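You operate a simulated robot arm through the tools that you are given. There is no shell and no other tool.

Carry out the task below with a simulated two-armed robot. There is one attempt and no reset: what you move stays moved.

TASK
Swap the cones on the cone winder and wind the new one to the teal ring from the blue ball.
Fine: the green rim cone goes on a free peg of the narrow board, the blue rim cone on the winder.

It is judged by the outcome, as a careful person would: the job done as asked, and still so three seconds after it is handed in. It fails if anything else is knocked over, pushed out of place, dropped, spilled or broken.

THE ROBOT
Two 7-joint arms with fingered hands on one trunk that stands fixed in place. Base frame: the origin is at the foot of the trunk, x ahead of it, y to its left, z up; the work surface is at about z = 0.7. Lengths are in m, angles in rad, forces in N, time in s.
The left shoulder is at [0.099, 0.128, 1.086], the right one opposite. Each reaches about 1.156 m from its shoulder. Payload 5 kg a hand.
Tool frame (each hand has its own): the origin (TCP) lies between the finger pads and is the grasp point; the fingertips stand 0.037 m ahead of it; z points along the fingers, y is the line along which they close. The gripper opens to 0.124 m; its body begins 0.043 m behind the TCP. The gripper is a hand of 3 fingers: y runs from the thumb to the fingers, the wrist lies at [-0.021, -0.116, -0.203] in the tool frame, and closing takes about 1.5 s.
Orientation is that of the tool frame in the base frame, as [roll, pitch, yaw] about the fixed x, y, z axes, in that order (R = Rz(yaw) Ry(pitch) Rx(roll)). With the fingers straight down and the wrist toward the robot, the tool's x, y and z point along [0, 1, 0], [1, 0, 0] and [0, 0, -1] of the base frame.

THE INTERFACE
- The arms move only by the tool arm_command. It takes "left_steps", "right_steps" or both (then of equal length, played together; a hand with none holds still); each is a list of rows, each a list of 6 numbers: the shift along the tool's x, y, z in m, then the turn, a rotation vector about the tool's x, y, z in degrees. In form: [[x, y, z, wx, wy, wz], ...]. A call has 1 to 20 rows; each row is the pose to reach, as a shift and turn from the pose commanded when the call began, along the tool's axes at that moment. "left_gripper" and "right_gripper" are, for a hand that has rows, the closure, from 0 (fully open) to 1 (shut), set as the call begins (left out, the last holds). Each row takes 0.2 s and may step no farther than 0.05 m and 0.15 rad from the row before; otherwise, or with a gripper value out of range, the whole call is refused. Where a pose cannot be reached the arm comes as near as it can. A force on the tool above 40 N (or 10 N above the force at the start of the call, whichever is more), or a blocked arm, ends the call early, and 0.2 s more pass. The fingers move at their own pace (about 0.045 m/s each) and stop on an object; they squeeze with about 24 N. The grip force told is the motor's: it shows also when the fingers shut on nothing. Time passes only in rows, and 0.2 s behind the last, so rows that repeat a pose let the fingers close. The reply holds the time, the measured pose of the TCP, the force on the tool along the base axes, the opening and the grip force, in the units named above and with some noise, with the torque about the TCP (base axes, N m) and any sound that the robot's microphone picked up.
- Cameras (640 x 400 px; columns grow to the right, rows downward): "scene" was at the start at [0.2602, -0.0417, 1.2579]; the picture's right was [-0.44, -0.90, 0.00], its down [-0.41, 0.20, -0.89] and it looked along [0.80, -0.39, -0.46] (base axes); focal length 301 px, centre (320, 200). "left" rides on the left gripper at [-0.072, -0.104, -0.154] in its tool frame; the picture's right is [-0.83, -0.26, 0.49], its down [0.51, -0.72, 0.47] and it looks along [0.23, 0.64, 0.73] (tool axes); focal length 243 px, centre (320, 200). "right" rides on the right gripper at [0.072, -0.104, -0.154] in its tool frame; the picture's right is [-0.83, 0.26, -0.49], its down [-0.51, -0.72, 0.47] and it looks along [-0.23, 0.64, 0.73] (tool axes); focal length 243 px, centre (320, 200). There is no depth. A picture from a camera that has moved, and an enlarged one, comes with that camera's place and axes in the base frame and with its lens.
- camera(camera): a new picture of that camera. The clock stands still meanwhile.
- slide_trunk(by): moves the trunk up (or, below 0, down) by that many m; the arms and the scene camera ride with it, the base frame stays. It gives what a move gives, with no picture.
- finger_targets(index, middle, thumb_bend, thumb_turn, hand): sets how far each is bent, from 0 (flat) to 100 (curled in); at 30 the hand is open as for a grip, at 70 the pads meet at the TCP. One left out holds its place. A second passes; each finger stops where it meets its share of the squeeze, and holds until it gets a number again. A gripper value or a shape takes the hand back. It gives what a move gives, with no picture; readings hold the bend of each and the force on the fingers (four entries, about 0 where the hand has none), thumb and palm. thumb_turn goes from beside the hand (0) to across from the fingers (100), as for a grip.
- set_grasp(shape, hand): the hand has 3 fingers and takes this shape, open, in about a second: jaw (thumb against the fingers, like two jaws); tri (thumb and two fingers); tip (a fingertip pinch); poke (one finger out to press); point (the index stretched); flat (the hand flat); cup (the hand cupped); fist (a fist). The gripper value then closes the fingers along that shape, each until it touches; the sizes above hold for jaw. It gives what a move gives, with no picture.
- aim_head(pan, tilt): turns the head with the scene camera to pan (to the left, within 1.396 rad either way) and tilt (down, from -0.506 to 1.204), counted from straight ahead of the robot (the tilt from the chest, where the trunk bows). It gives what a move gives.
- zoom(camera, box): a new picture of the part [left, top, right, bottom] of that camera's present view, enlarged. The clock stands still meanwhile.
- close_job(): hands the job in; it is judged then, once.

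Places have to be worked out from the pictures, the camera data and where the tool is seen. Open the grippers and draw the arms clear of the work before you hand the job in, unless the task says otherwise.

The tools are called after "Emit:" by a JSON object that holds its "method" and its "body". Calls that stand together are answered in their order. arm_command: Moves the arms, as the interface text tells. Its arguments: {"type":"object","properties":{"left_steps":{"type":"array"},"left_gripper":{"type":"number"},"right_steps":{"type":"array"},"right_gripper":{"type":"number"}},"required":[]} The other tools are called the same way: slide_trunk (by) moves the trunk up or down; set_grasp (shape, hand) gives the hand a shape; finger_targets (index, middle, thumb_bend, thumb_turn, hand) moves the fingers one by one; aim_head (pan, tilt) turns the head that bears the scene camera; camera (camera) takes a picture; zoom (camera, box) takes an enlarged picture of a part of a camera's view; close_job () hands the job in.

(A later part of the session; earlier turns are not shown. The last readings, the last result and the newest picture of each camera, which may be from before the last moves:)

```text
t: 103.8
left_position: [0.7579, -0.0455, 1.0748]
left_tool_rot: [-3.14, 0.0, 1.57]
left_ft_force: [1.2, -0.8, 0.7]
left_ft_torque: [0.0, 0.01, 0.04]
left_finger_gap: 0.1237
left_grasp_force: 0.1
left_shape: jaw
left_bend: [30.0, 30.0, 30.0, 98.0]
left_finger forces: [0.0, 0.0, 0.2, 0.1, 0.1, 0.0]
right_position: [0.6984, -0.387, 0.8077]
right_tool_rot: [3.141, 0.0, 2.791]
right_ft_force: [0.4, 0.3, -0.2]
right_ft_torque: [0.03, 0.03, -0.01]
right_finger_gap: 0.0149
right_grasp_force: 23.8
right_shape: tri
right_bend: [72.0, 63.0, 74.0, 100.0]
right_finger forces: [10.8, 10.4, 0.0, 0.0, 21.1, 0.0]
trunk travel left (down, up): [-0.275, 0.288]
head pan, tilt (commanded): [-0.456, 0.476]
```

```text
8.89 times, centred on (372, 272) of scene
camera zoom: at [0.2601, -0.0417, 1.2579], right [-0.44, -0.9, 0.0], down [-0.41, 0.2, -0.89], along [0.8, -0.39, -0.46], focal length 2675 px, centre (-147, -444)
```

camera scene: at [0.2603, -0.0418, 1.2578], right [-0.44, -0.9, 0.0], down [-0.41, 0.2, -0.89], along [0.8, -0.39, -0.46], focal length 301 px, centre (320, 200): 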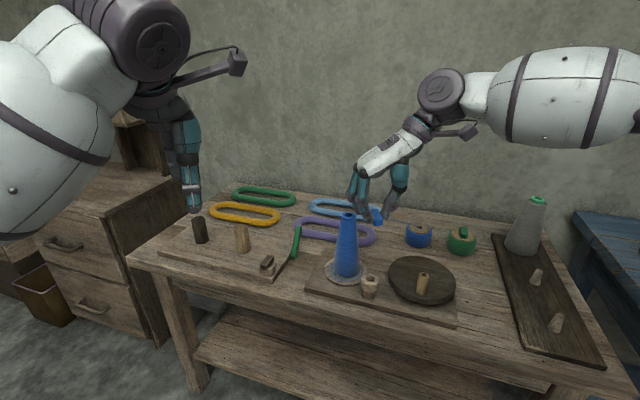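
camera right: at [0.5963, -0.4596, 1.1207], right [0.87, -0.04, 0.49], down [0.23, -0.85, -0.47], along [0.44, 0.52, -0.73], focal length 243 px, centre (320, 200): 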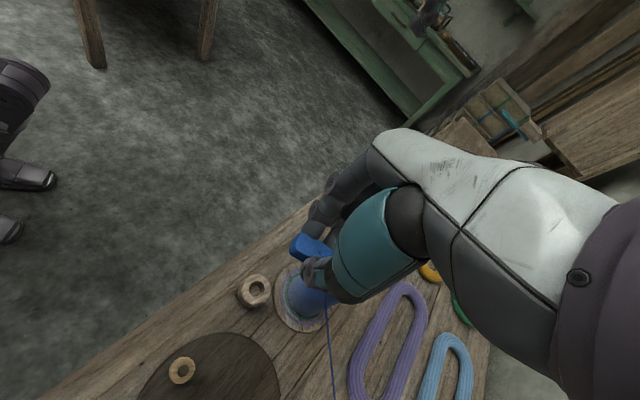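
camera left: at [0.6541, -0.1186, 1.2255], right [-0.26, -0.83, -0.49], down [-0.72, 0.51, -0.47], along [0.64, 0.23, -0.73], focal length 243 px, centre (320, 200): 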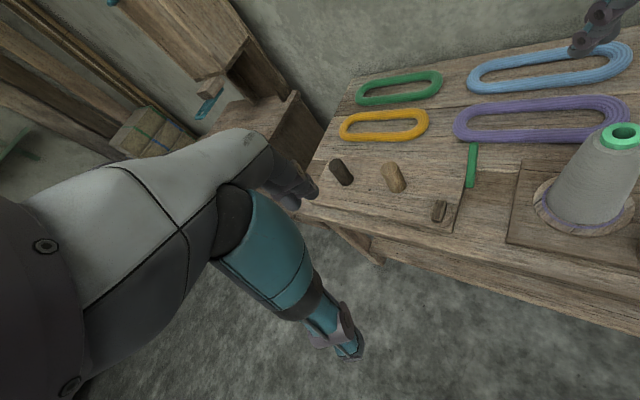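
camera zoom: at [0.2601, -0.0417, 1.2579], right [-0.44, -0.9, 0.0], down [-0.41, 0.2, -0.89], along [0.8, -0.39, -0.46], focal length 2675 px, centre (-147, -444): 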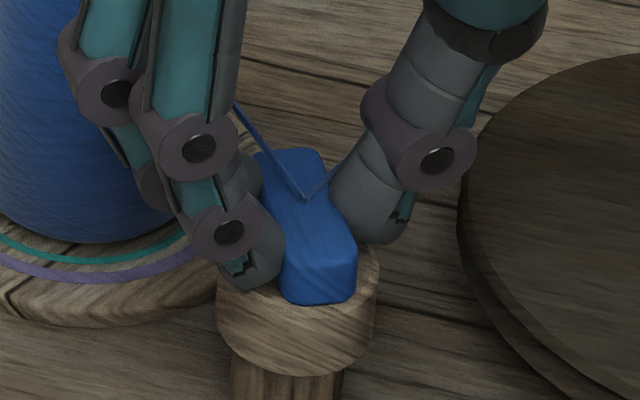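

The yarn now runs from the ball over the toggle to the cone — it's threaded. I'll lower 2 mm more until it touches, then release partially.

Emit:
{"method": "arm_command", "body": {"right_steps": [[0, 0, 0.001, 0, 0, 0], [0, 0, 0.002, 0, 0, 0], [0, 0, 0.002, 0, 0, 0]]}}

Emit:
{"method": "zoom", "body": {"camera": "scene", "box": [350, 250, 395, 295]}}

```text
t: 104.6
left_position: [0.7578, -0.0447, 1.0755]
left_tool_rot: [3.141, 0.0, 1.57]
left_ft_force: [0.2, 0.4, -0.8]
left_ft_torque: [0.03, 0.0, 0.0]
left_finger_gap: 0.1238
left_grasp_force: 0.1
left_shape: jaw
left_bend: [30.0, 30.0, 30.0, 98.0]
left_finger forces: [0.0, 0.0, 0.0, 0.0, 0.0, 0.1]
right_position: [0.699, -0.3866, 0.8089]
right_tool_rot: [3.142, 0.002, 2.794]
right_ft_force: [0.2, -1.3, 10.6]
right_ft_torque: [0.03, 0.0, -0.02]
right_finger_gap: 0.0152
right_grasp_force: 23.6
right_shape: tri
right_bend: [72.0, 63.0, 74.0, 100.0]
right_finger forces: [12.2, 11.2, 0.0, 0.0, 24.0, 0.1]
trunk travel left (down, up): [-0.275, 0.288]
head pan, tilt (commanded): [-0.456, 0.476]
```

```text
8.89 times, centred on (372, 272) of scene
camera zoom: at [0.2592, -0.0413, 1.2581], right [-0.44, -0.9, 0.0], down [-0.41, 0.2, -0.89], along [0.8, -0.39, -0.46], focal length 2675 px, centre (-147, -444)
```

zoom: 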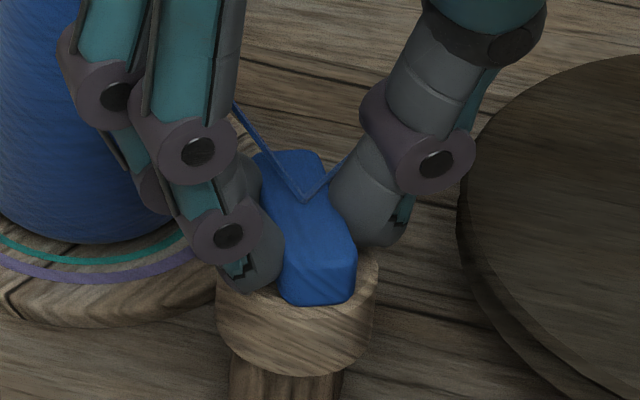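

It is seated (10 N contact). I'll open the pinch slightly (gap ~35 mm) and check the toggle stays upright.

Emit:
{"method": "arm_command", "body": {"right_steps": [[0, 0, -0.002, 0, 0, 0], [0, 0, -0.002, 0, 0, 0], [0, 0, -0.002, 0, 0, 0], [0, 0, -0.002, 0, 0, 0], [0, 0, -0.002, 0, 0, 0]], "right_gripper": 0.7}}

Emit:
{"method": "zoom", "body": {"camera": "scene", "box": [350, 250, 395, 295]}}

Emit:
{"method": "zoom", "body": {"camera": "right", "box": [250, 180, 370, 320]}}

```text
t: 105.8
left_position: [0.7583, -0.0453, 1.0728]
left_tool_rot: [-3.14, 0.0, 1.57]
left_ft_force: [-0.4, 0.5, 0.5]
left_ft_torque: [-0.03, -0.02, 0.03]
left_finger_gap: 0.1239
left_grasp_force: 0.0
left_shape: jaw
left_bend: [30.0, 30.0, 30.0, 98.0]
left_finger forces: [0.0, 0.0, 0.1, 0.0, 0.0, 0.1]
right_position: [0.6991, -0.3863, 0.809]
right_tool_rot: [-3.141, 0.0, 2.793]
right_ft_force: [0.3, 0.6, 0.8]
right_ft_torque: [-0.01, 0.02, 0.04]
right_finger_gap: 0.0368
right_grasp_force: 0.1
right_shape: tri
right_bend: [74.0, 54.0, 74.0, 100.0]
right_finger forces: [0.1, 0.0, 0.0, 0.0, 0.1, 0.1]
trunk travel left (down, up): [-0.275, 0.288]
head pan, tilt (commanded): [-0.456, 0.476]
```

```text
8.89 times, centred on (372, 272) of scene
camera zoom: at [0.2601, -0.0417, 1.2579], right [-0.44, -0.9, 0.0], down [-0.41, 0.2, -0.89], along [0.8, -0.39, -0.46], focal length 2675 px, centre (-147, -444)
```

zoom: 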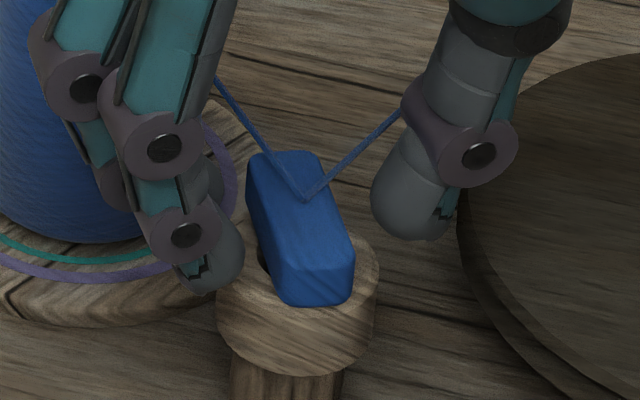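

```text
2.86 times, centred on (310, 250) of right
camera zoom: at [0.5963, -0.46, 0.9624], right [0.87, -0.04, 0.49], down [0.23, -0.85, -0.47], along [0.44, 0.52, -0.73], focal length 693 px, centre (349, 57)
```

zoom: 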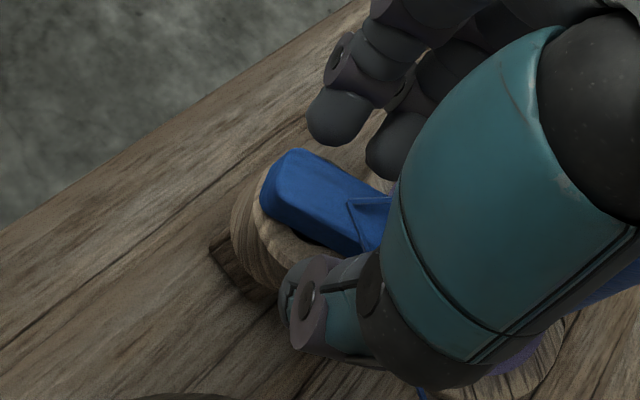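

The toggle stands in the cup with the yarn running ball → toggle → cone. I'll raise the hand straight up, clear of everything.

Emit:
{"method": "arm_command", "body": {"right_steps": [[0, 0, -0.01, 0, 0, 0], [0, 0, -0.03, 0, 0, 0], [0, 0, -0.06, 0, 0, 0], [0, 0, -0.1, 0, 0, 0], [0, 0, -0.14, 0, 0, 0], [0, 0, -0.17, 0, 0, 0], [0, 0, -0.17, 0, 0, 0]]}}

Emit:
{"method": "camera", "body": {"camera": "scene"}}

Emit:
{"method": "zoom", "body": {"camera": "scene", "box": [310, 200, 470, 310]}}

Emit:
{"method": "zoom", "body": {"camera": "scene", "box": [315, 240, 385, 300]}}

```text
t: 107.4
left_position: [0.7592, -0.0448, 1.0731]
left_tool_rot: [-3.141, 0.0, 1.571]
left_ft_force: [1.4, 0.7, 0.0]
left_ft_torque: [0.03, 0.02, -0.03]
left_finger_gap: 0.1236
left_grasp_force: 0.2
left_shape: jaw
left_bend: [30.0, 30.0, 30.0, 98.0]
left_finger forces: [0.0, 0.1, 0.0, 0.0, 0.1, 0.0]
right_position: [0.6982, -0.3864, 0.978]
right_tool_rot: [-3.141, 0.001, 2.793]
right_ft_force: [-0.2, -0.5, -0.5]
right_ft_torque: [0.02, -0.01, 0.01]
right_finger_gap: 0.0369
right_grasp_force: 0.1
right_shape: tri
right_bend: [74.0, 54.0, 74.0, 100.0]
right_finger forces: [0.0, 0.0, 0.0, 0.0, 0.0, 0.0]
trunk travel left (down, up): [-0.275, 0.288]
head pan, tilt (commanded): [-0.456, 0.476]
```

```text
taken
camera scene: at [0.2605, -0.042, 1.2577], right [-0.44, -0.9, 0.0], down [-0.41, 0.2, -0.89], along [0.8, -0.39, -0.46], focal length 301 px, centre (320, 200)
```

scene: 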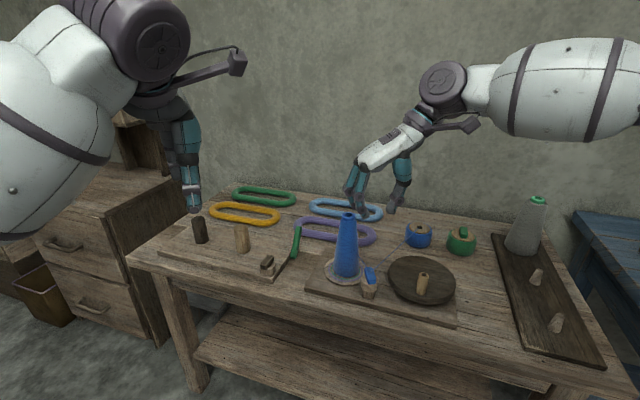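

```text
3.64 times, centred on (390, 255) of scene
camera zoom: at [0.2605, -0.042, 1.2577], right [-0.44, -0.9, 0.0], down [-0.41, 0.2, -0.89], along [0.8, -0.39, -0.46], focal length 1094 px, centre (66, 0)
```

zoom: 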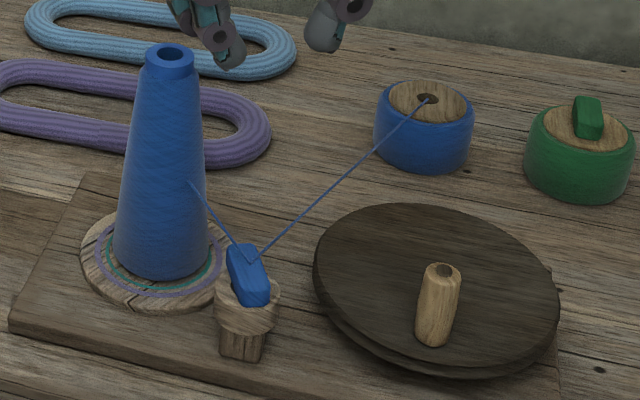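

```text
6.67 times, centred on (350, 270) of scene
camera zoom: at [0.2605, -0.042, 1.2577], right [-0.44, -0.9, 0.0], down [-0.41, 0.2, -0.89], along [0.8, -0.39, -0.46], focal length 2006 px, centre (120, -267)
```

zoom: 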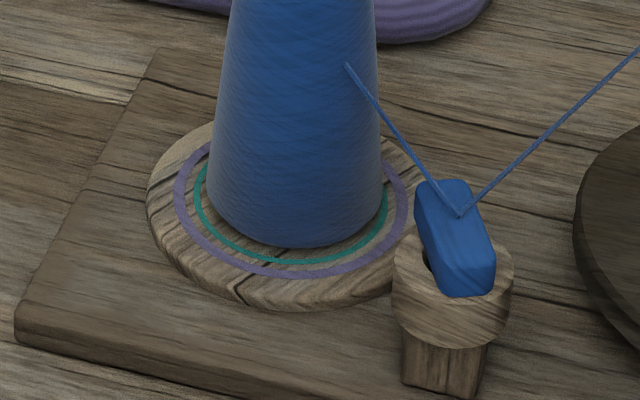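

Everything is threaded. The crank handle's top is at about [0.620, -0.471, 0.813], ~57 mm from the wheel centre ≈[0.658, -0.513]. I'll move above the handle at z≈0.98 while turning the hand −115° so its fingers will point away from the cup and cone.

Emit:
{"method": "arm_command", "body": {"right_steps": [[0.003, -0.007, 0, 0, 0, 7.67], [0.006, -0.014, 0, 0, 0, 15.33], [0.009, -0.0213, 0, 0, 0, 23], [0.0118, -0.0284, 0, 0, 0, 30.67], [0.0147, -0.0355, 0, 0, 0, 38.33], [0.0177, -0.0426, 0, 0, 0, 46], [0.0206, -0.0497, 0, 0, 0, 53.67], [0.0236, -0.0569, 0, 0, 0, 61.33], [0.0265, -0.064, 0, 0, 0, 69], [0.0295, -0.0711, 0, 0, 0, 76.67], [0.0324, -0.0782, 0, 0, 0, 84.33], [0.0354, -0.0853, 0, 0, 0, 92], [0.0383, -0.0924, 0, 0, 0, 99.67], [0.0413, -0.0995, 0, 0, 0, 107.33], [0.0442, -0.1066, 0, 0, 0, 115], [0.0442, -0.1066, 0, 0, 0, 115]], "right_gripper": 0.5}}

Emit:
{"method": "camera", "body": {"camera": "scene"}}

Emit:
{"method": "camera", "body": {"camera": "right"}}

```text
t: 110.8
left_position: [0.7597, -0.0459, 1.0733]
left_tool_rot: [-3.141, 0.002, 1.57]
left_ft_force: [-0.3, -0.2, -0.1]
left_ft_torque: [0.03, -0.01, -0.01]
left_finger_gap: 0.1239
left_grasp_force: 0.2
left_shape: jaw
left_bend: [30.0, 30.0, 30.0, 98.0]
left_finger forces: [0.0, 0.1, 0.1, 0.0, 0.0, 0.0]
right_position: [0.6213, -0.472, 0.9786]
right_tool_rot: [-3.139, -0.001, 0.785]
right_ft_force: [1.0, 0.0, 0.0]
right_ft_torque: [0.0, 0.0, -0.03]
right_finger_gap: 0.0614
right_grasp_force: 0.0
right_shape: tri
right_bend: [74.0, 45.0, 69.0, 100.0]
right_finger forces: [0.2, 0.0, 0.0, 0.0, 0.1, 0.0]
trunk travel left (down, up): [-0.275, 0.288]
head pan, tilt (commanded): [-0.456, 0.476]
```

```text
taken
camera scene: at [0.2601, -0.042, 1.2579], right [-0.44, -0.9, 0.0], down [-0.41, 0.2, -0.89], along [0.8, -0.39, -0.46], focal length 301 px, centre (320, 200)
```

scene: 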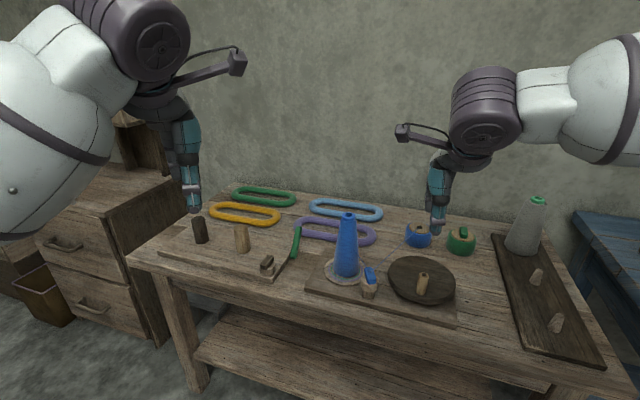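

```text
taken
camera right: at [0.5997, -0.3472, 1.1325], right [-0.4, -0.77, 0.49], down [-0.87, 0.15, -0.47], along [0.29, -0.62, -0.73], focal length 243 px, centre (320, 200)
```

right: 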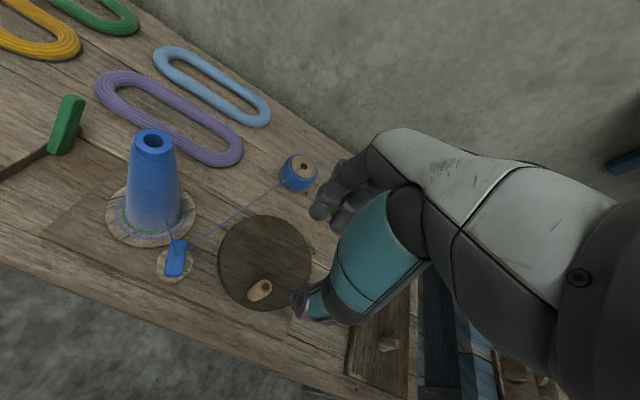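

Emit:
{"method": "zoom", "body": {"camera": "right", "box": [200, 205, 330, 320]}}

Emit:
{"method": "zoom", "body": {"camera": "scene", "box": [380, 245, 465, 310]}}

```text
3.48 times, centred on (265, 262) of right
camera zoom: at [0.5997, -0.3472, 1.1325], right [-0.4, -0.77, 0.49], down [-0.87, 0.15, -0.47], along [0.29, -0.62, -0.73], focal length 844 px, centre (511, -17)
```

zoom: 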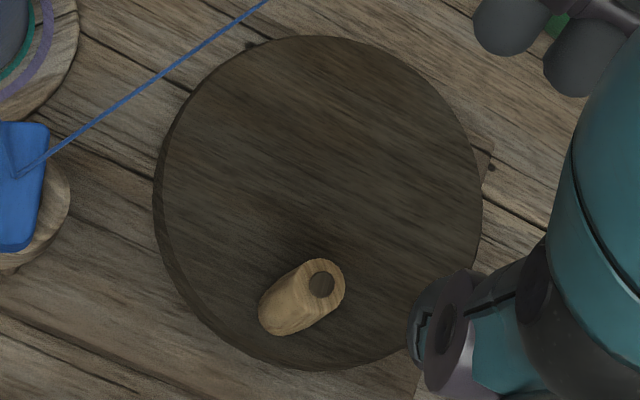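

```text
6.15 times, centred on (422, 278) of scene
camera zoom: at [0.2601, -0.042, 1.2579], right [-0.44, -0.9, 0.0], down [-0.41, 0.2, -0.89], along [0.8, -0.39, -0.46], focal length 1852 px, centre (-311, -277)
```

zoom: 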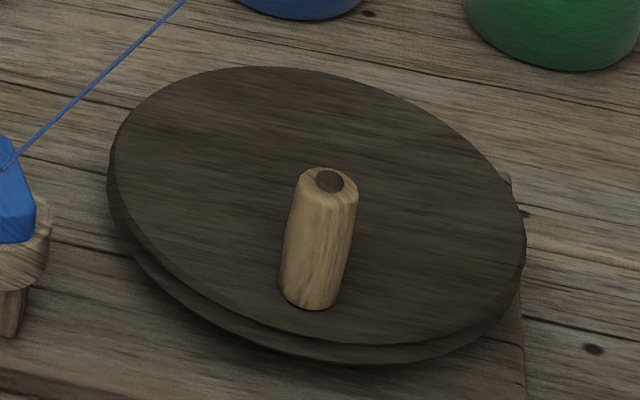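

Wheel top z≈0.752, centre ≈[0.6645, -0.5172], handle at ≈[0.621, -0.475] (radius ~61 mm, angle ~136°), handle top z≈0.809. I'll lower to z≈0.87 above the handle and check centring.

Emit:
{"method": "arm_command", "body": {"right_steps": [[-0.003, 0.001, 0.03, 0, 0, 0], [-0.006, 0.002, 0.06, 0, 0, 0], [-0.006, 0.002, 0.09, 0, 0, 0], [-0.006, 0.002, 0.105, 0, 0, 0], [-0.006, 0.002, 0.105, 0, 0, 0]]}}

Emit:
{"method": "zoom", "body": {"camera": "scene", "box": [380, 210, 470, 310]}}

Emit:
{"method": "zoom", "body": {"camera": "right", "box": [220, 180, 380, 340]}}

```text
t: 112.0
left_position: [0.7589, -0.0443, 1.0739]
left_tool_rot: [-3.14, 0.0, 1.569]
left_ft_force: [0.1, -0.1, 0.1]
left_ft_torque: [-0.01, 0.03, 0.01]
left_finger_gap: 0.1239
left_grasp_force: 0.0
left_shape: jaw
left_bend: [30.0, 30.0, 30.0, 98.0]
left_finger forces: [0.1, 0.1, 0.0, 0.0, 0.1, 0.1]
right_position: [0.6187, -0.4777, 0.8741]
right_tool_rot: [-3.142, 0.001, 0.784]
right_ft_force: [0.6, -0.6, 0.5]
right_ft_torque: [0.02, 0.01, 0.04]
right_finger_gap: 0.0615
right_grasp_force: 0.1
right_shape: tri
right_bend: [74.0, 45.0, 69.0, 100.0]
right_finger forces: [0.0, 0.1, 0.0, 0.0, 0.1, 0.1]
trunk travel left (down, up): [-0.275, 0.288]
head pan, tilt (commanded): [-0.456, 0.476]
```

```text
4.00 times, centred on (425, 260) of scene
camera zoom: at [0.26, -0.0414, 1.2579], right [-0.44, -0.9, 0.0], down [-0.41, 0.2, -0.89], along [0.8, -0.39, -0.46], focal length 1204 px, centre (-100, -40)
```

zoom: 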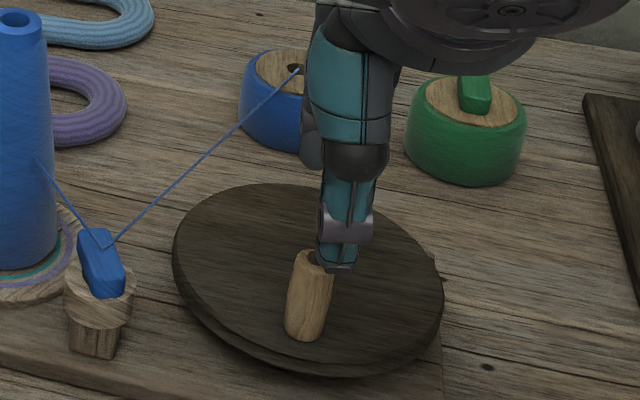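

```text
2.50 times, centred on (300, 260) of right
camera zoom: at [0.597, -0.3523, 1.0283], right [-0.4, -0.77, 0.49], down [-0.87, 0.15, -0.47], along [0.29, -0.62, -0.73], focal length 606 px, centre (370, 50)
```

zoom: 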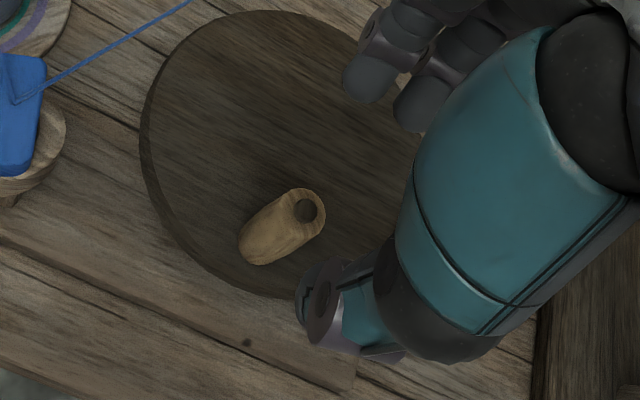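

The handle is within ~2 mm of the pinch line. I'll shift 2 mm along tool x and descend to z≈0.80 with the fingers open around the handle.

Emit:
{"method": "arm_command", "body": {"right_steps": [[0.002, 0, 0.02, 0, 0, 0], [0.002, 0, 0.04, 0, 0, 0], [0.002, 0, 0.06, 0, 0, 0], [0.002, 0, 0.073, 0, 0, 0], [0.002, 0, 0.073, 0, 0, 0]]}}

Emit:
{"method": "zoom", "body": {"camera": "scene", "box": [380, 230, 470, 310]}}

Emit:
{"method": "zoom", "body": {"camera": "right", "box": [240, 160, 380, 320]}}

```text
t: 113.2
left_position: [0.759, -0.0458, 1.0745]
left_tool_rot: [-3.141, 0.002, 1.571]
left_ft_force: [0.7, 0.3, -0.5]
left_ft_torque: [0.0, 0.01, 0.01]
left_finger_gap: 0.1237
left_grasp_force: 0.1
left_shape: jaw
left_bend: [30.0, 30.0, 30.0, 98.0]
left_finger forces: [0.0, 0.1, 0.0, 0.1, 0.1, 0.1]
right_position: [0.6196, -0.4753, 0.8018]
right_tool_rot: [3.141, 0.0, 0.784]
right_ft_force: [-0.1, 0.2, 0.8]
right_ft_torque: [-0.01, -0.03, 0.01]
right_finger_gap: 0.0616
right_grasp_force: 0.2
right_shape: tri
right_bend: [74.0, 45.0, 69.0, 100.0]
right_finger forces: [0.1, 0.1, 0.0, 0.0, 0.1, 0.0]
trunk travel left (down, up): [-0.275, 0.288]
head pan, tilt (commanded): [-0.456, 0.476]
```

```text
5.00 times, centred on (425, 270) of scene
camera zoom: at [0.2599, -0.0416, 1.2579], right [-0.44, -0.9, 0.0], down [-0.41, 0.2, -0.89], along [0.8, -0.39, -0.46], focal length 1505 px, centre (-205, -150)
```

zoom: 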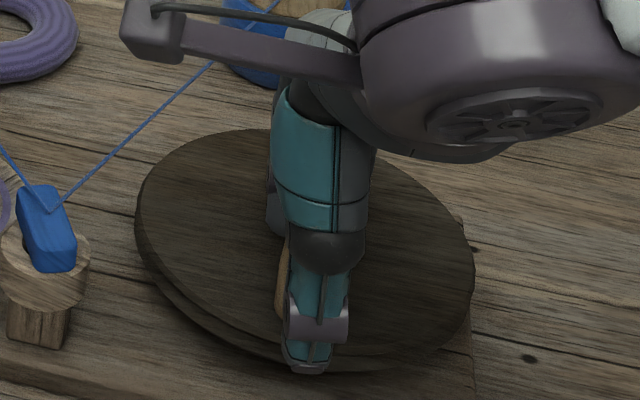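

```text
2.50 times, centred on (310, 240) of right
camera zoom: at [0.5987, -0.3507, 0.9549], right [-0.4, -0.77, 0.49], down [-0.87, 0.15, -0.47], along [0.29, -0.62, -0.73], focal length 606 px, centre (345, 100)
```

zoom: 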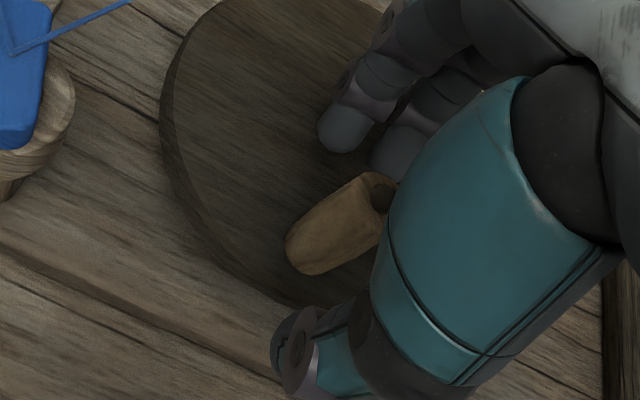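

The handle stands between thumb and fingers. I'll close on it.

Emit:
{"method": "arm_command", "body": {"right_steps": [[0, 0, 0, 0, 0, 0], [0, 0, 0, 0, 0, 0], [0, 0, 0, 0, 0, 0], [0, 0, 0, 0, 0, 0], [0, 0, 0, 0, 0, 0], [0, 0, 0, 0, 0, 0]], "right_gripper": 1}}

Emit:
{"method": "zoom", "body": {"camera": "right", "box": [240, 160, 380, 320]}}

Emit:
{"method": "zoom", "body": {"camera": "scene", "box": [310, 200, 470, 310]}}

```text
t: 114.6
left_position: [0.7601, -0.0446, 1.0731]
left_tool_rot: [3.141, 0.001, 1.572]
left_ft_force: [0.3, -1.1, 0.1]
left_ft_torque: [0.04, -0.01, 0.04]
left_finger_gap: 0.1236
left_grasp_force: 0.1
left_shape: jaw
left_bend: [30.0, 30.0, 30.0, 98.0]
left_finger forces: [0.0, 0.0, 0.0, 0.1, 0.0, 0.0]
right_position: [0.6198, -0.4765, 0.801]
right_tool_rot: [-3.142, -0.001, 0.786]
right_ft_force: [-1.0, 1.1, -2.4]
right_ft_torque: [-0.01, 0.02, 0.05]
right_finger_gap: 0.0113
right_grasp_force: 24.2
right_shape: tri
right_bend: [72.0, 70.0, 74.0, 100.0]
right_finger forces: [9.5, 8.5, 0.1, 0.0, 21.0, 0.1]
trunk travel left (down, up): [-0.275, 0.288]
head pan, tilt (commanded): [-0.456, 0.476]
```

```text
2.50 times, centred on (310, 240) of right
camera zoom: at [0.5987, -0.3508, 0.9546], right [-0.4, -0.77, 0.49], down [-0.87, 0.15, -0.47], along [0.29, -0.62, -0.73], focal length 606 px, centre (345, 100)
```

zoom: 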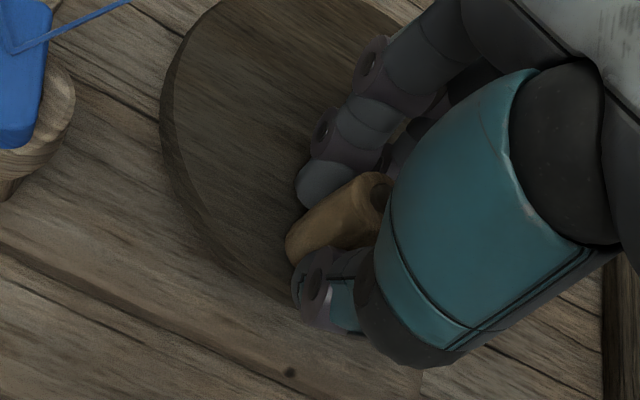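

```text
3.64 times, centred on (390, 255) of scene
camera zoom: at [0.2602, -0.0417, 1.2578], right [-0.44, -0.9, 0.0], down [-0.41, 0.2, -0.89], along [0.8, -0.39, -0.46], focal length 1094 px, centre (66, 0)
```

zoom: 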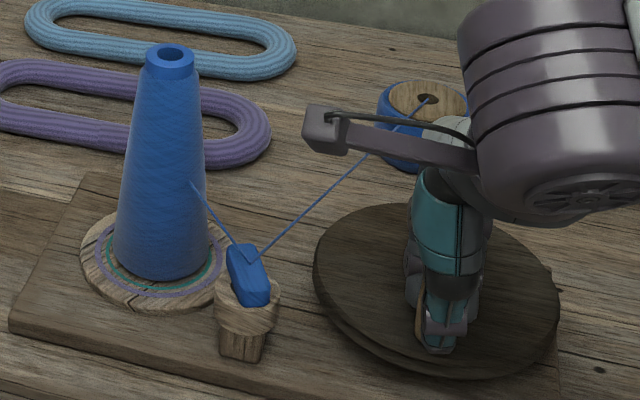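

The handle is gripped (forces balanced). I'll test a 36° clockwise arc about the wheel centre and watch the forces and the cone.

Emit:
{"method": "arm_command", "body": {"right_steps": [[0.0063, 0.0005, 0, 0, 0, 0], [0.0126, 0.0017, 0, 0, 0, 0], [0.0187, 0.0034, 0, 0, 0, 0], [0.0247, 0.0059, 0, 0, 0, 0], [0.0302, 0.009, 0, 0, 0, 0], [0.0355, 0.0126, 0, 0, 0, 0], [0.0355, 0.0126, 0, 0, 0, 0]]}}

Emit:
{"method": "zoom", "body": {"camera": "scene", "box": [310, 200, 470, 310]}}

Emit:
{"method": "zoom", "body": {"camera": "right", "box": [180, 140, 400, 340]}}

```text
t: 116.2
left_position: [0.759, -0.0451, 1.0741]
left_tool_rot: [3.141, -0.001, 1.572]
left_ft_force: [0.1, -0.2, -1.1]
left_ft_torque: [0.0, -0.02, 0.01]
left_finger_gap: 0.1239
left_grasp_force: 0.0
left_shape: jaw
left_bend: [30.0, 30.0, 30.0, 98.0]
left_finger forces: [0.0, 0.1, 0.0, 0.2, 0.1, 0.1]
right_position: [0.654, -0.4583, 0.8016]
right_tool_rot: [3.14, 0.0, 0.785]
right_ft_force: [-1.6, 8.7, -4.3]
right_ft_torque: [0.23, 0.07, 0.03]
right_finger_gap: 0.0109
right_grasp_force: 24.0
right_shape: tri
right_bend: [71.0, 70.0, 74.0, 100.0]
right_finger forces: [12.3, 6.8, 0.0, 0.0, 23.4, 0.1]
trunk travel left (down, up): [-0.275, 0.288]
head pan, tilt (commanded): [-0.456, 0.476]
```

```text
3.64 times, centred on (390, 255) of scene
camera zoom: at [0.2602, -0.0412, 1.2578], right [-0.44, -0.9, 0.0], down [-0.41, 0.2, -0.89], along [0.8, -0.39, -0.46], focal length 1094 px, centre (66, 0)
```

zoom: 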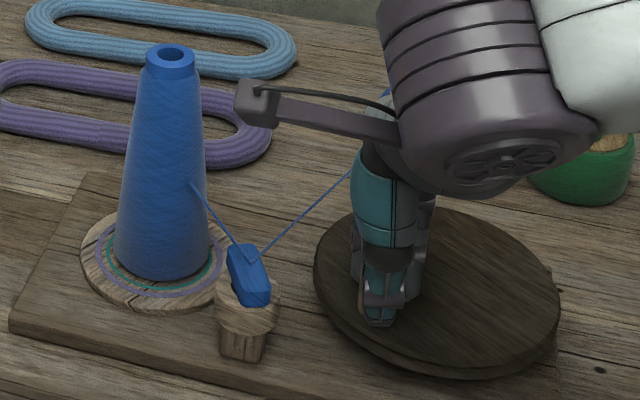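

```text
2.00 times, centred on (290, 240) of right
camera zoom: at [0.6322, -0.3345, 0.9547], right [-0.4, -0.77, 0.49], down [-0.87, 0.15, -0.47], along [0.29, -0.62, -0.73], focal length 485 px, centre (380, 120)
```

zoom: 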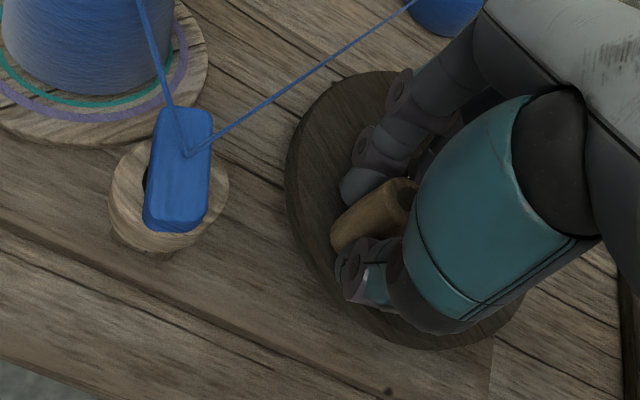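

The wheel turns with the hand; the outward force (+8.7 N in y) tells me the true centre is a bit farther in +x/+y (≈[0.6675, -0.516]). I'll continue a quarter turn clockwise on the corrected circle.

Emit:
{"method": "arm_command", "body": {"right_steps": [[0.0095, 0.0054, 0, 0, 0, 0], [0.0165, 0.0136, 0, 0, 0, 0], [0.022, 0.023, 0, 0, 0, 0], [0.0258, 0.0332, 0, 0, 0, 0], [0.0278, 0.0439, 0, 0, 0, 0], [0.0279, 0.0547, 0, 0, 0, 0], [0.0262, 0.0655, 0, 0, 0, 0], [0.0226, 0.0757, 0, 0, 0, 0], [0.0172, 0.0852, 0, 0, 0, 0], [0.0172, 0.0852, 0, 0, 0, 0]]}}

Emit:
{"method": "zoom", "body": {"camera": "scene", "box": [310, 200, 470, 310]}}

Emit:
{"method": "zoom", "body": {"camera": "scene", "box": [315, 240, 385, 300]}}

```text
t: 118.4
left_position: [0.7586, -0.0449, 1.0738]
left_tool_rot: [-3.141, 0.0, 1.57]
left_ft_force: [0.7, -1.3, 0.4]
left_ft_torque: [-0.03, 0.02, 0.0]
left_finger_gap: 0.1236
left_grasp_force: 0.1
left_shape: jaw
left_bend: [30.0, 30.0, 30.0, 98.0]
left_finger forces: [0.0, 0.0, 0.1, 0.1, 0.1, 0.0]
right_position: [0.7248, -0.5082, 0.8021]
right_tool_rot: [-3.14, 0.0, 0.786]
right_ft_force: [-14.7, -1.4, -3.9]
right_ft_torque: [-0.08, 0.37, 0.03]
right_finger_gap: 0.0111
right_grasp_force: 23.4
right_shape: tri
right_bend: [71.0, 70.0, 74.0, 100.0]
right_finger forces: [9.9, 17.1, 0.1, 0.0, 25.0, 0.0]
trunk travel left (down, up): [-0.275, 0.288]
head pan, tilt (commanded): [-0.456, 0.476]
```

```text
3.64 times, centred on (390, 255) of scene
camera zoom: at [0.2593, -0.042, 1.258], right [-0.44, -0.9, 0.0], down [-0.41, 0.2, -0.89], along [0.8, -0.39, -0.46], focal length 1094 px, centre (66, 0)
```

zoom: 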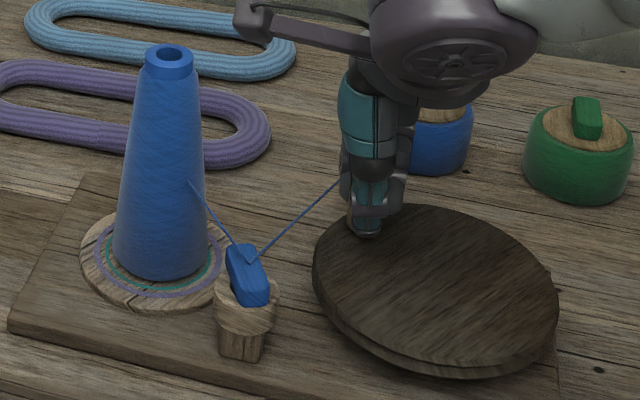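

```text
6.67 times, centred on (350, 270) of scene
camera zoom: at [0.2593, -0.042, 1.258], right [-0.44, -0.9, 0.0], down [-0.41, 0.2, -0.89], along [0.8, -0.39, -0.46], focal length 2006 px, centre (120, -267)
```

zoom: 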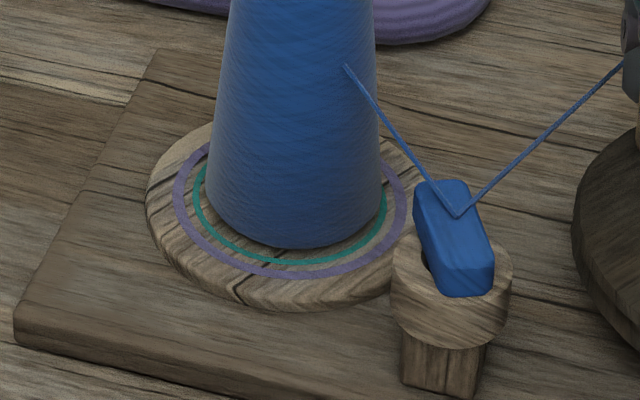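

Force now points inward (−15 N x), so the true centre is about [0.6663, -0.5143], r≈0.060. Before going on I'll look closely at the cone base for any change after ~125° clockwise.

Emit:
{"method": "zoom", "body": {"camera": "scene", "box": [322, 245, 372, 285]}}

Emit:
{"method": "zoom", "body": {"camera": "right", "box": [60, 60, 260, 260]}}

```text
10.00 times, centred on (347, 265) of scene
camera zoom: at [0.2593, -0.042, 1.258], right [-0.44, -0.9, 0.0], down [-0.41, 0.2, -0.89], along [0.8, -0.39, -0.46], focal length 3009 px, centre (50, -450)
```

zoom: 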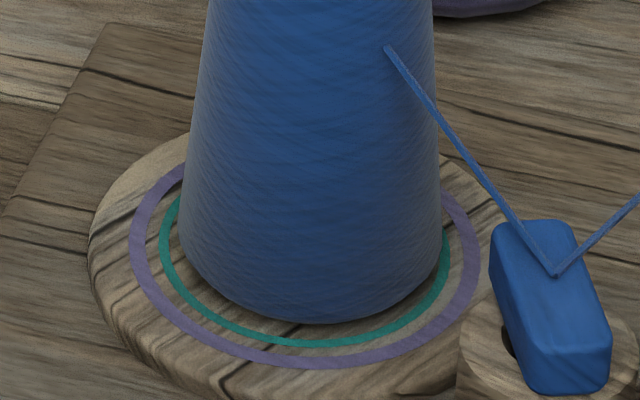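

```text
2.00 times, centred on (160, 160) of right
camera zoom: at [0.7038, -0.3833, 0.9547], right [-0.4, -0.77, 0.49], down [-0.87, 0.15, -0.47], along [0.29, -0.62, -0.73], focal length 485 px, centre (640, 280)
```

zoom: 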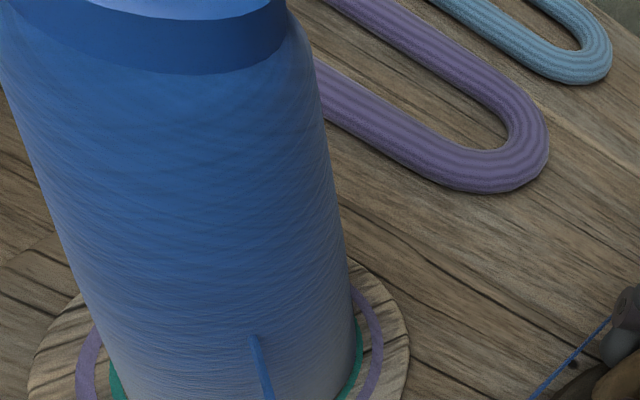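

No visible growth yet (base 262 px wide vs. teal ring 294 px at this zoom), so many turns may be needed. I'll go on clockwise half a turn on the refined circle and check the forces.

Emit:
{"method": "arm_command", "body": {"right_steps": [[-0.0159, 0.0114, 0, 0, 0, 0], [-0.0328, 0.0198, 0, 0, 0, 0], [-0.0514, 0.0226, 0, 0, 0, 0], [-0.07, 0.0196, 0, 0, 0, 0], [-0.0867, 0.0109, 0, 0, 0, 0], [-0.0999, -0.0025, 0, 0, 0, 0], [-0.1083, -0.0194, 0, 0, 0, 0], [-0.1112, -0.038, 0, 0, 0, 0], [-0.1081, -0.0566, 0, 0, 0, 0], [-0.0994, -0.0733, 0, 0, 0, 0]]}}

Emit:
{"method": "zoom", "body": {"camera": "scene", "box": [310, 200, 470, 310]}}

```text
t: 120.6
left_position: [0.7596, -0.0449, 1.0739]
left_tool_rot: [-3.141, 0.0, 1.57]
left_ft_force: [0.7, 0.2, -1.2]
left_ft_torque: [-0.03, -0.01, -0.01]
left_finger_gap: 0.1239
left_grasp_force: 0.0
left_shape: jaw
left_bend: [30.0, 30.0, 30.0, 98.0]
left_finger forces: [0.0, 0.0, 0.0, 0.0, 0.0, 0.0]
right_position: [0.6025, -0.5261, 0.8002]
right_tool_rot: [-3.139, -0.001, 0.787]
right_ft_force: [-20.5, -0.1, -4.6]
right_ft_torque: [-0.03, 0.54, 0.06]
right_finger_gap: 0.0107
right_grasp_force: 24.0
right_shape: tri
right_bend: [71.0, 70.0, 74.0, 100.0]
right_finger forces: [11.6, 23.1, 0.0, 0.0, 25.8, 0.0]
trunk travel left (down, up): [-0.275, 0.288]
head pan, tilt (commanded): [-0.456, 0.476]
```

```text
3.64 times, centred on (390, 255) of scene
camera zoom: at [0.2594, -0.0415, 1.2579], right [-0.44, -0.9, 0.0], down [-0.41, 0.2, -0.89], along [0.8, -0.39, -0.46], focal length 1094 px, centre (66, 0)
```

zoom: 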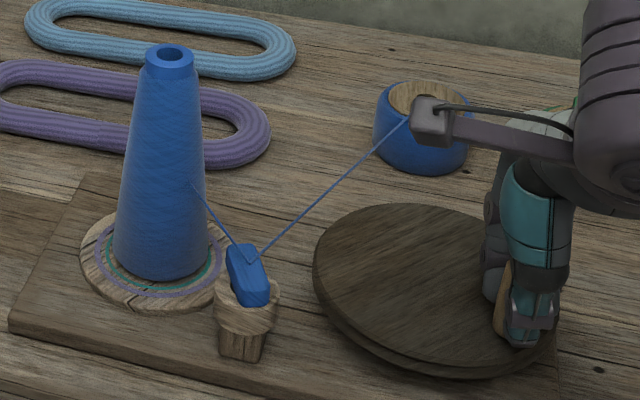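

The forces fit a TCP circle centred at ≈[0.6612, -0.519] with r≈0.062. I'll continue the next half turn clockwise on that circle.

Emit:
{"method": "arm_command", "body": {"right_steps": [[0.0108, -0.0158, 0, 0, 0, 0], [0.0283, -0.024, 0, 0, 0, 0], [0.0475, -0.0264, 0, 0, 0, 0], [0.0665, -0.0227, 0, 0, 0, 0], [0.0834, -0.0134, 0, 0, 0, 0], [0.0966, 0.0007, 0, 0, 0, 0], [0.1048, 0.0182, 0, 0, 0, 0], [0.1072, 0.0374, 0, 0, 0, 0], [0.1036, 0.0564, 0, 0, 0, 0], [0.0942, 0.0733, 0, 0, 0, 0]]}}

Emit:
{"method": "zoom", "body": {"camera": "scene", "box": [322, 245, 372, 285]}}

Emit:
{"method": "zoom", "body": {"camera": "scene", "box": [310, 200, 470, 310]}}

```text
t: 122.8
left_position: [0.7591, -0.044, 1.0732]
left_tool_rot: [3.141, -0.001, 1.57]
left_ft_force: [-0.3, -0.3, -0.2]
left_ft_torque: [0.01, -0.01, 0.0]
left_finger_gap: 0.1238
left_grasp_force: 0.0
left_shape: jaw
left_bend: [30.0, 30.0, 30.0, 98.0]
left_finger forces: [0.0, 0.0, 0.0, 0.0, 0.0, 0.0]
right_position: [0.7235, -0.5136, 0.7999]
right_tool_rot: [-3.14, -0.001, 0.786]
right_ft_force: [6.3, 1.0, -2.2]
right_ft_torque: [0.01, -0.26, 0.0]
right_finger_gap: 0.0098
right_grasp_force: 24.3
right_shape: tri
right_bend: [71.0, 70.0, 75.0, 100.0]
right_finger forces: [17.3, 7.7, 0.0, 0.0, 17.4, 0.0]
trunk travel left (down, up): [-0.275, 0.288]
head pan, tilt (commanded): [-0.456, 0.476]
```

```text
10.00 times, centred on (347, 265) of scene
camera zoom: at [0.2603, -0.0421, 1.2578], right [-0.44, -0.9, 0.0], down [-0.41, 0.2, -0.89], along [0.8, -0.39, -0.46], focal length 3009 px, centre (50, -450)
```

zoom: 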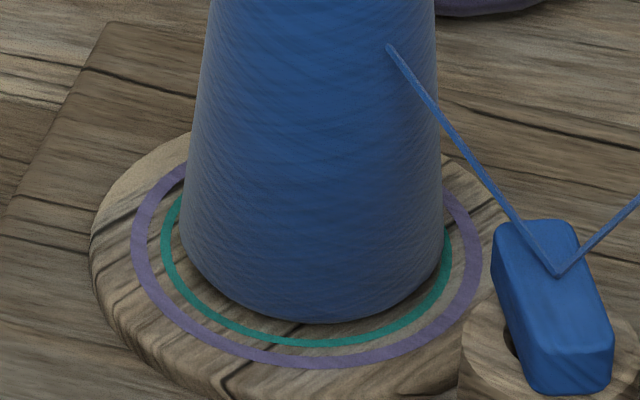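

```text
3.64 times, centred on (390, 255) of scene
camera zoom: at [0.2603, -0.0421, 1.2578], right [-0.44, -0.9, 0.0], down [-0.41, 0.2, -0.89], along [0.8, -0.39, -0.46], focal length 1094 px, centre (66, 0)
```

zoom: 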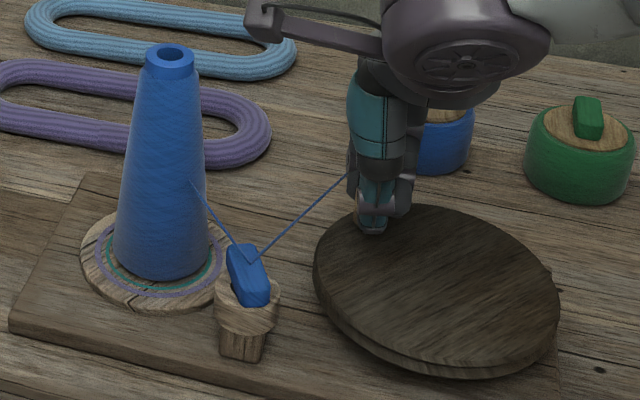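

After about 1.4 clockwise turns nothing has changed on the cone, so this direction probably doesn't wind. I'll try one full turn counter-clockwise and compare.

Emit:
{"method": "arm_command", "body": {"right_steps": [[0.01, -0.0164, 0, 0, 0, 0], [0.0136, -0.0354, 0, 0, 0, 0], [0.0112, -0.0545, 0, 0, 0, 0], [0.003, -0.0721, 0, 0, 0, 0], [-0.0102, -0.0862, 0, 0, 0, 0], [-0.0271, -0.0955, 0, 0, 0, 0], [-0.0461, -0.0992, 0, 0, 0, 0], [-0.0653, -0.0968, 0, 0, 0, 0], [-0.0828, -0.0886, 0, 0, 0, 0], [-0.0969, -0.0754, 0, 0, 0, 0], [-0.1063, -0.0584, 0, 0, 0, 0], [-0.1099, -0.0395, 0, 0, 0, 0], [-0.1075, -0.0203, 0, 0, 0, 0], [-0.0993, -0.0028, 0, 0, 0, 0], [-0.0861, 0.0114, 0, 0, 0, 0], [-0.0692, 0.0207, 0, 0, 0, 0], [-0.0502, 0.0244, 0, 0, 0, 0], [-0.031, 0.022, 0, 0, 0, 0], [-0.0135, 0.0138, 0, 0, 0, 0], [0.0006, 0.0006, 0, 0, 0, 0]]}}

Emit:
{"method": "zoom", "body": {"camera": "scene", "box": [322, 245, 372, 285]}}

Emit:
{"method": "zoom", "body": {"camera": "scene", "box": [310, 200, 470, 310]}}

```text
t: 127.0
left_position: [0.7583, -0.0451, 1.0733]
left_tool_rot: [3.141, 0.0, 1.572]
left_ft_force: [-0.8, 0.2, -0.7]
left_ft_torque: [-0.04, 0.02, -0.01]
left_finger_gap: 0.1239
left_grasp_force: 0.0
left_shape: jaw
left_bend: [30.0, 30.0, 30.0, 98.0]
left_finger forces: [0.1, 0.0, 0.1, 0.1, 0.0, 0.0]
right_position: [0.723, -0.5114, 0.7997]
right_tool_rot: [-3.14, 0.002, 0.785]
right_ft_force: [-5.3, -0.6, -4.0]
right_ft_torque: [-0.03, 0.07, 0.01]
right_finger_gap: 0.0099
right_grasp_force: 23.8
right_shape: tri
right_bend: [71.0, 71.0, 75.0, 100.0]
right_finger forces: [14.5, 13.3, 0.0, 0.0, 19.4, 0.0]
trunk travel left (down, up): [-0.275, 0.288]
head pan, tilt (commanded): [-0.456, 0.476]
```

```text
10.00 times, centred on (347, 265) of scene
camera zoom: at [0.2602, -0.0416, 1.2578], right [-0.44, -0.9, 0.0], down [-0.41, 0.2, -0.89], along [0.8, -0.39, -0.46], focal length 3009 px, centre (50, -450)
```

zoom: 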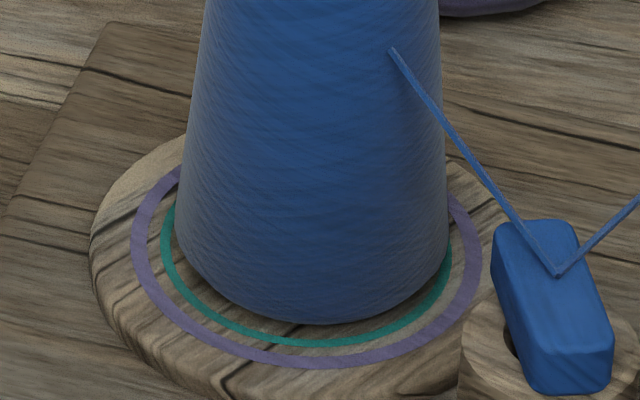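

```text
3.64 times, centred on (390, 255) of scene
camera zoom: at [0.2602, -0.0416, 1.2578], right [-0.44, -0.9, 0.0], down [-0.41, 0.2, -0.89], along [0.8, -0.39, -0.46], focal length 1094 px, centre (66, 0)
```

zoom: 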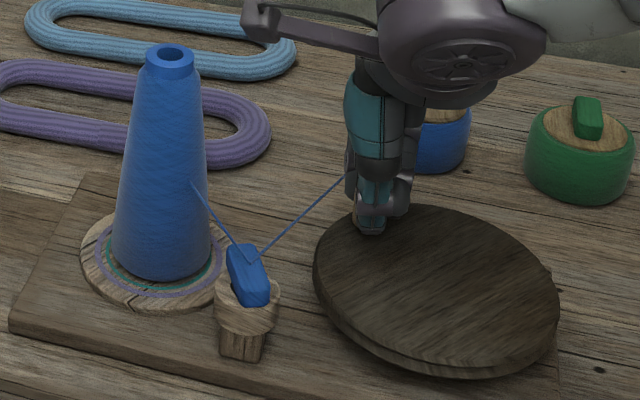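

Counter-clockwise winds: the base grew from 260 to 274 px wide. I'll look more closely at the base edge relative to the teal ring.

Emit:
{"method": "zoom", "body": {"camera": "scene", "box": [332, 262, 362, 286]}}

Emit:
{"method": "zoom", "body": {"camera": "scene", "box": [322, 205, 372, 290]}}

Emit:
{"method": "camera", "body": {"camera": "left"}}

Emit:
{"method": "zoom", "body": {"camera": "left", "box": [520, 100, 640, 240]}}

```text
16.00 times, centred on (347, 274) of scene
camera zoom: at [0.2602, -0.0416, 1.2578], right [-0.44, -0.9, 0.0], down [-0.41, 0.2, -0.89], along [0.8, -0.39, -0.46], focal length 4815 px, centre (-112, -984)
```

zoom: 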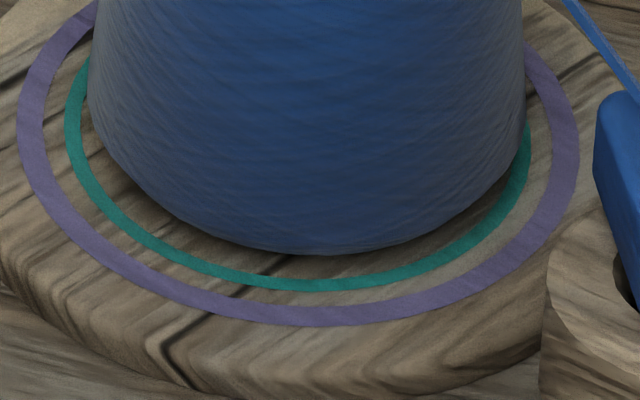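

```text
4.71 times, centred on (347, 248) of scene
camera zoom: at [0.2602, -0.0416, 1.2578], right [-0.44, -0.9, 0.0], down [-0.41, 0.2, -0.89], along [0.8, -0.39, -0.46], focal length 1416 px, centre (193, -24)
```

zoom: 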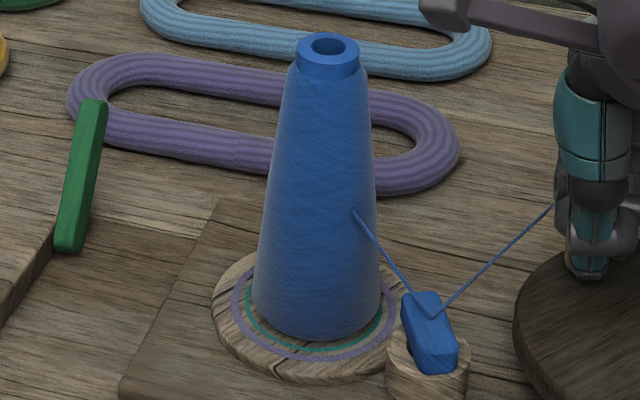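

```text
taken
camera left: at [0.6539, -0.117, 1.2258], right [-0.26, -0.83, -0.49], down [-0.72, 0.51, -0.47], along [0.64, 0.23, -0.73], focal length 243 px, centre (320, 200)
```

left: 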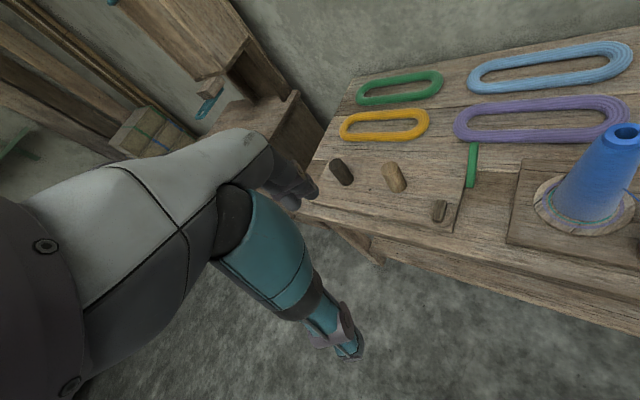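

```text
2.86 times, centred on (580, 170) of left
camera zoom: at [0.6539, -0.117, 1.2258], right [-0.26, -0.83, -0.49], down [-0.72, 0.51, -0.47], along [0.64, 0.23, -0.73], focal length 693 px, centre (-423, 286)
```

zoom: 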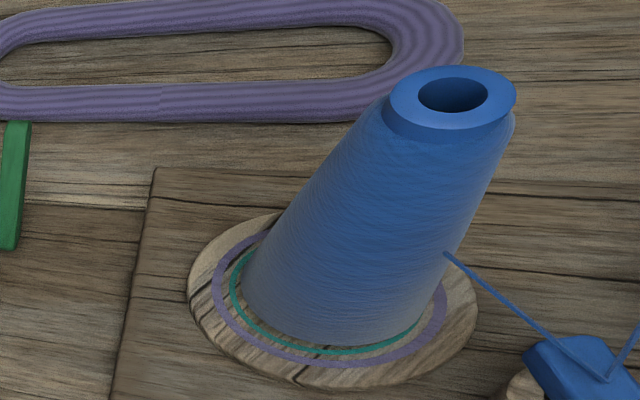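

Package radius is now ≈36.3 mm; the teal ring spans ≈36–38.6 mm (middle ≈37.4), and one turn added ≈1.7 mm. I'll wind about 0.3 turn more counter-clockwise and re-measure to avoid overshooting.

Emit:
{"method": "arm_command", "body": {"right_steps": [[0.0093, -0.0169, 0, 0, 0, 0], [0.013, -0.0359, 0, 0, 0, 0], [0.0106, -0.0551, 0, 0, 0, 0], [0.0024, -0.0726, 0, 0, 0, 0], [-0.0108, -0.0867, 0, 0, 0, 0], [-0.0277, -0.0961, 0, 0, 0, 0], [-0.0277, -0.0961, 0, 0, 0, 0]]}}

Emit:
{"method": "zoom", "body": {"camera": "scene", "box": [332, 262, 362, 286]}}

Emit:
{"method": "zoom", "body": {"camera": "scene", "box": [322, 245, 372, 285]}}

```text
t: 128.6
left_position: [0.7594, -0.0432, 1.0733]
left_tool_rot: [-3.141, 0.002, 1.571]
left_ft_force: [-0.4, -0.2, 0.5]
left_ft_torque: [-0.01, 0.01, -0.01]
left_finger_gap: 0.1239
left_grasp_force: 0.1
left_shape: jaw
left_bend: [30.0, 30.0, 30.0, 98.0]
left_finger forces: [0.0, 0.0, 0.0, 0.0, 0.0, 0.1]
right_position: [0.6374, -0.4628, 0.7999]
right_tool_rot: [-3.141, 0.001, 0.785]
right_ft_force: [-3.7, 9.2, -3.7]
right_ft_torque: [0.24, 0.02, 0.03]
right_finger_gap: 0.0098
right_grasp_force: 24.2
right_shape: tri
right_bend: [71.0, 71.0, 75.0, 100.0]
right_finger forces: [13.8, 7.7, 0.0, 0.0, 22.2, 0.1]
trunk travel left (down, up): [-0.275, 0.288]
head pan, tilt (commanded): [-0.456, 0.476]
```

```text
16.00 times, centred on (347, 274) of scene
camera zoom: at [0.2603, -0.0404, 1.2578], right [-0.44, -0.9, 0.0], down [-0.41, 0.2, -0.89], along [0.8, -0.39, -0.46], focal length 4815 px, centre (-112, -984)
```

zoom: 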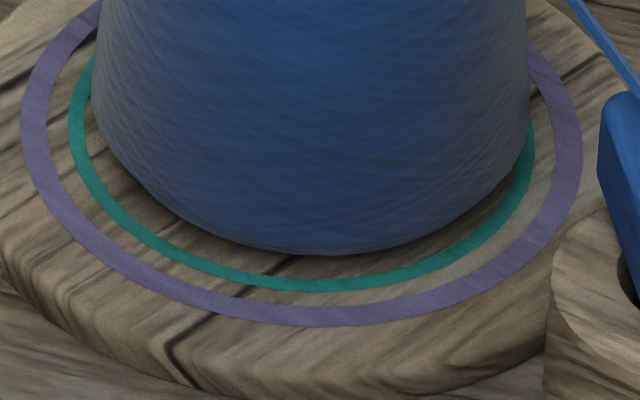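

```text
10.00 times, centred on (347, 265) of scene
camera zoom: at [0.2603, -0.0404, 1.2578], right [-0.44, -0.9, 0.0], down [-0.41, 0.2, -0.89], along [0.8, -0.39, -0.46], focal length 3009 px, centre (50, -450)
```

zoom: 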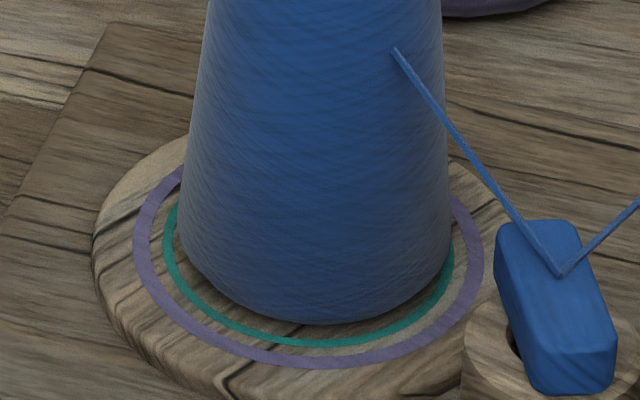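

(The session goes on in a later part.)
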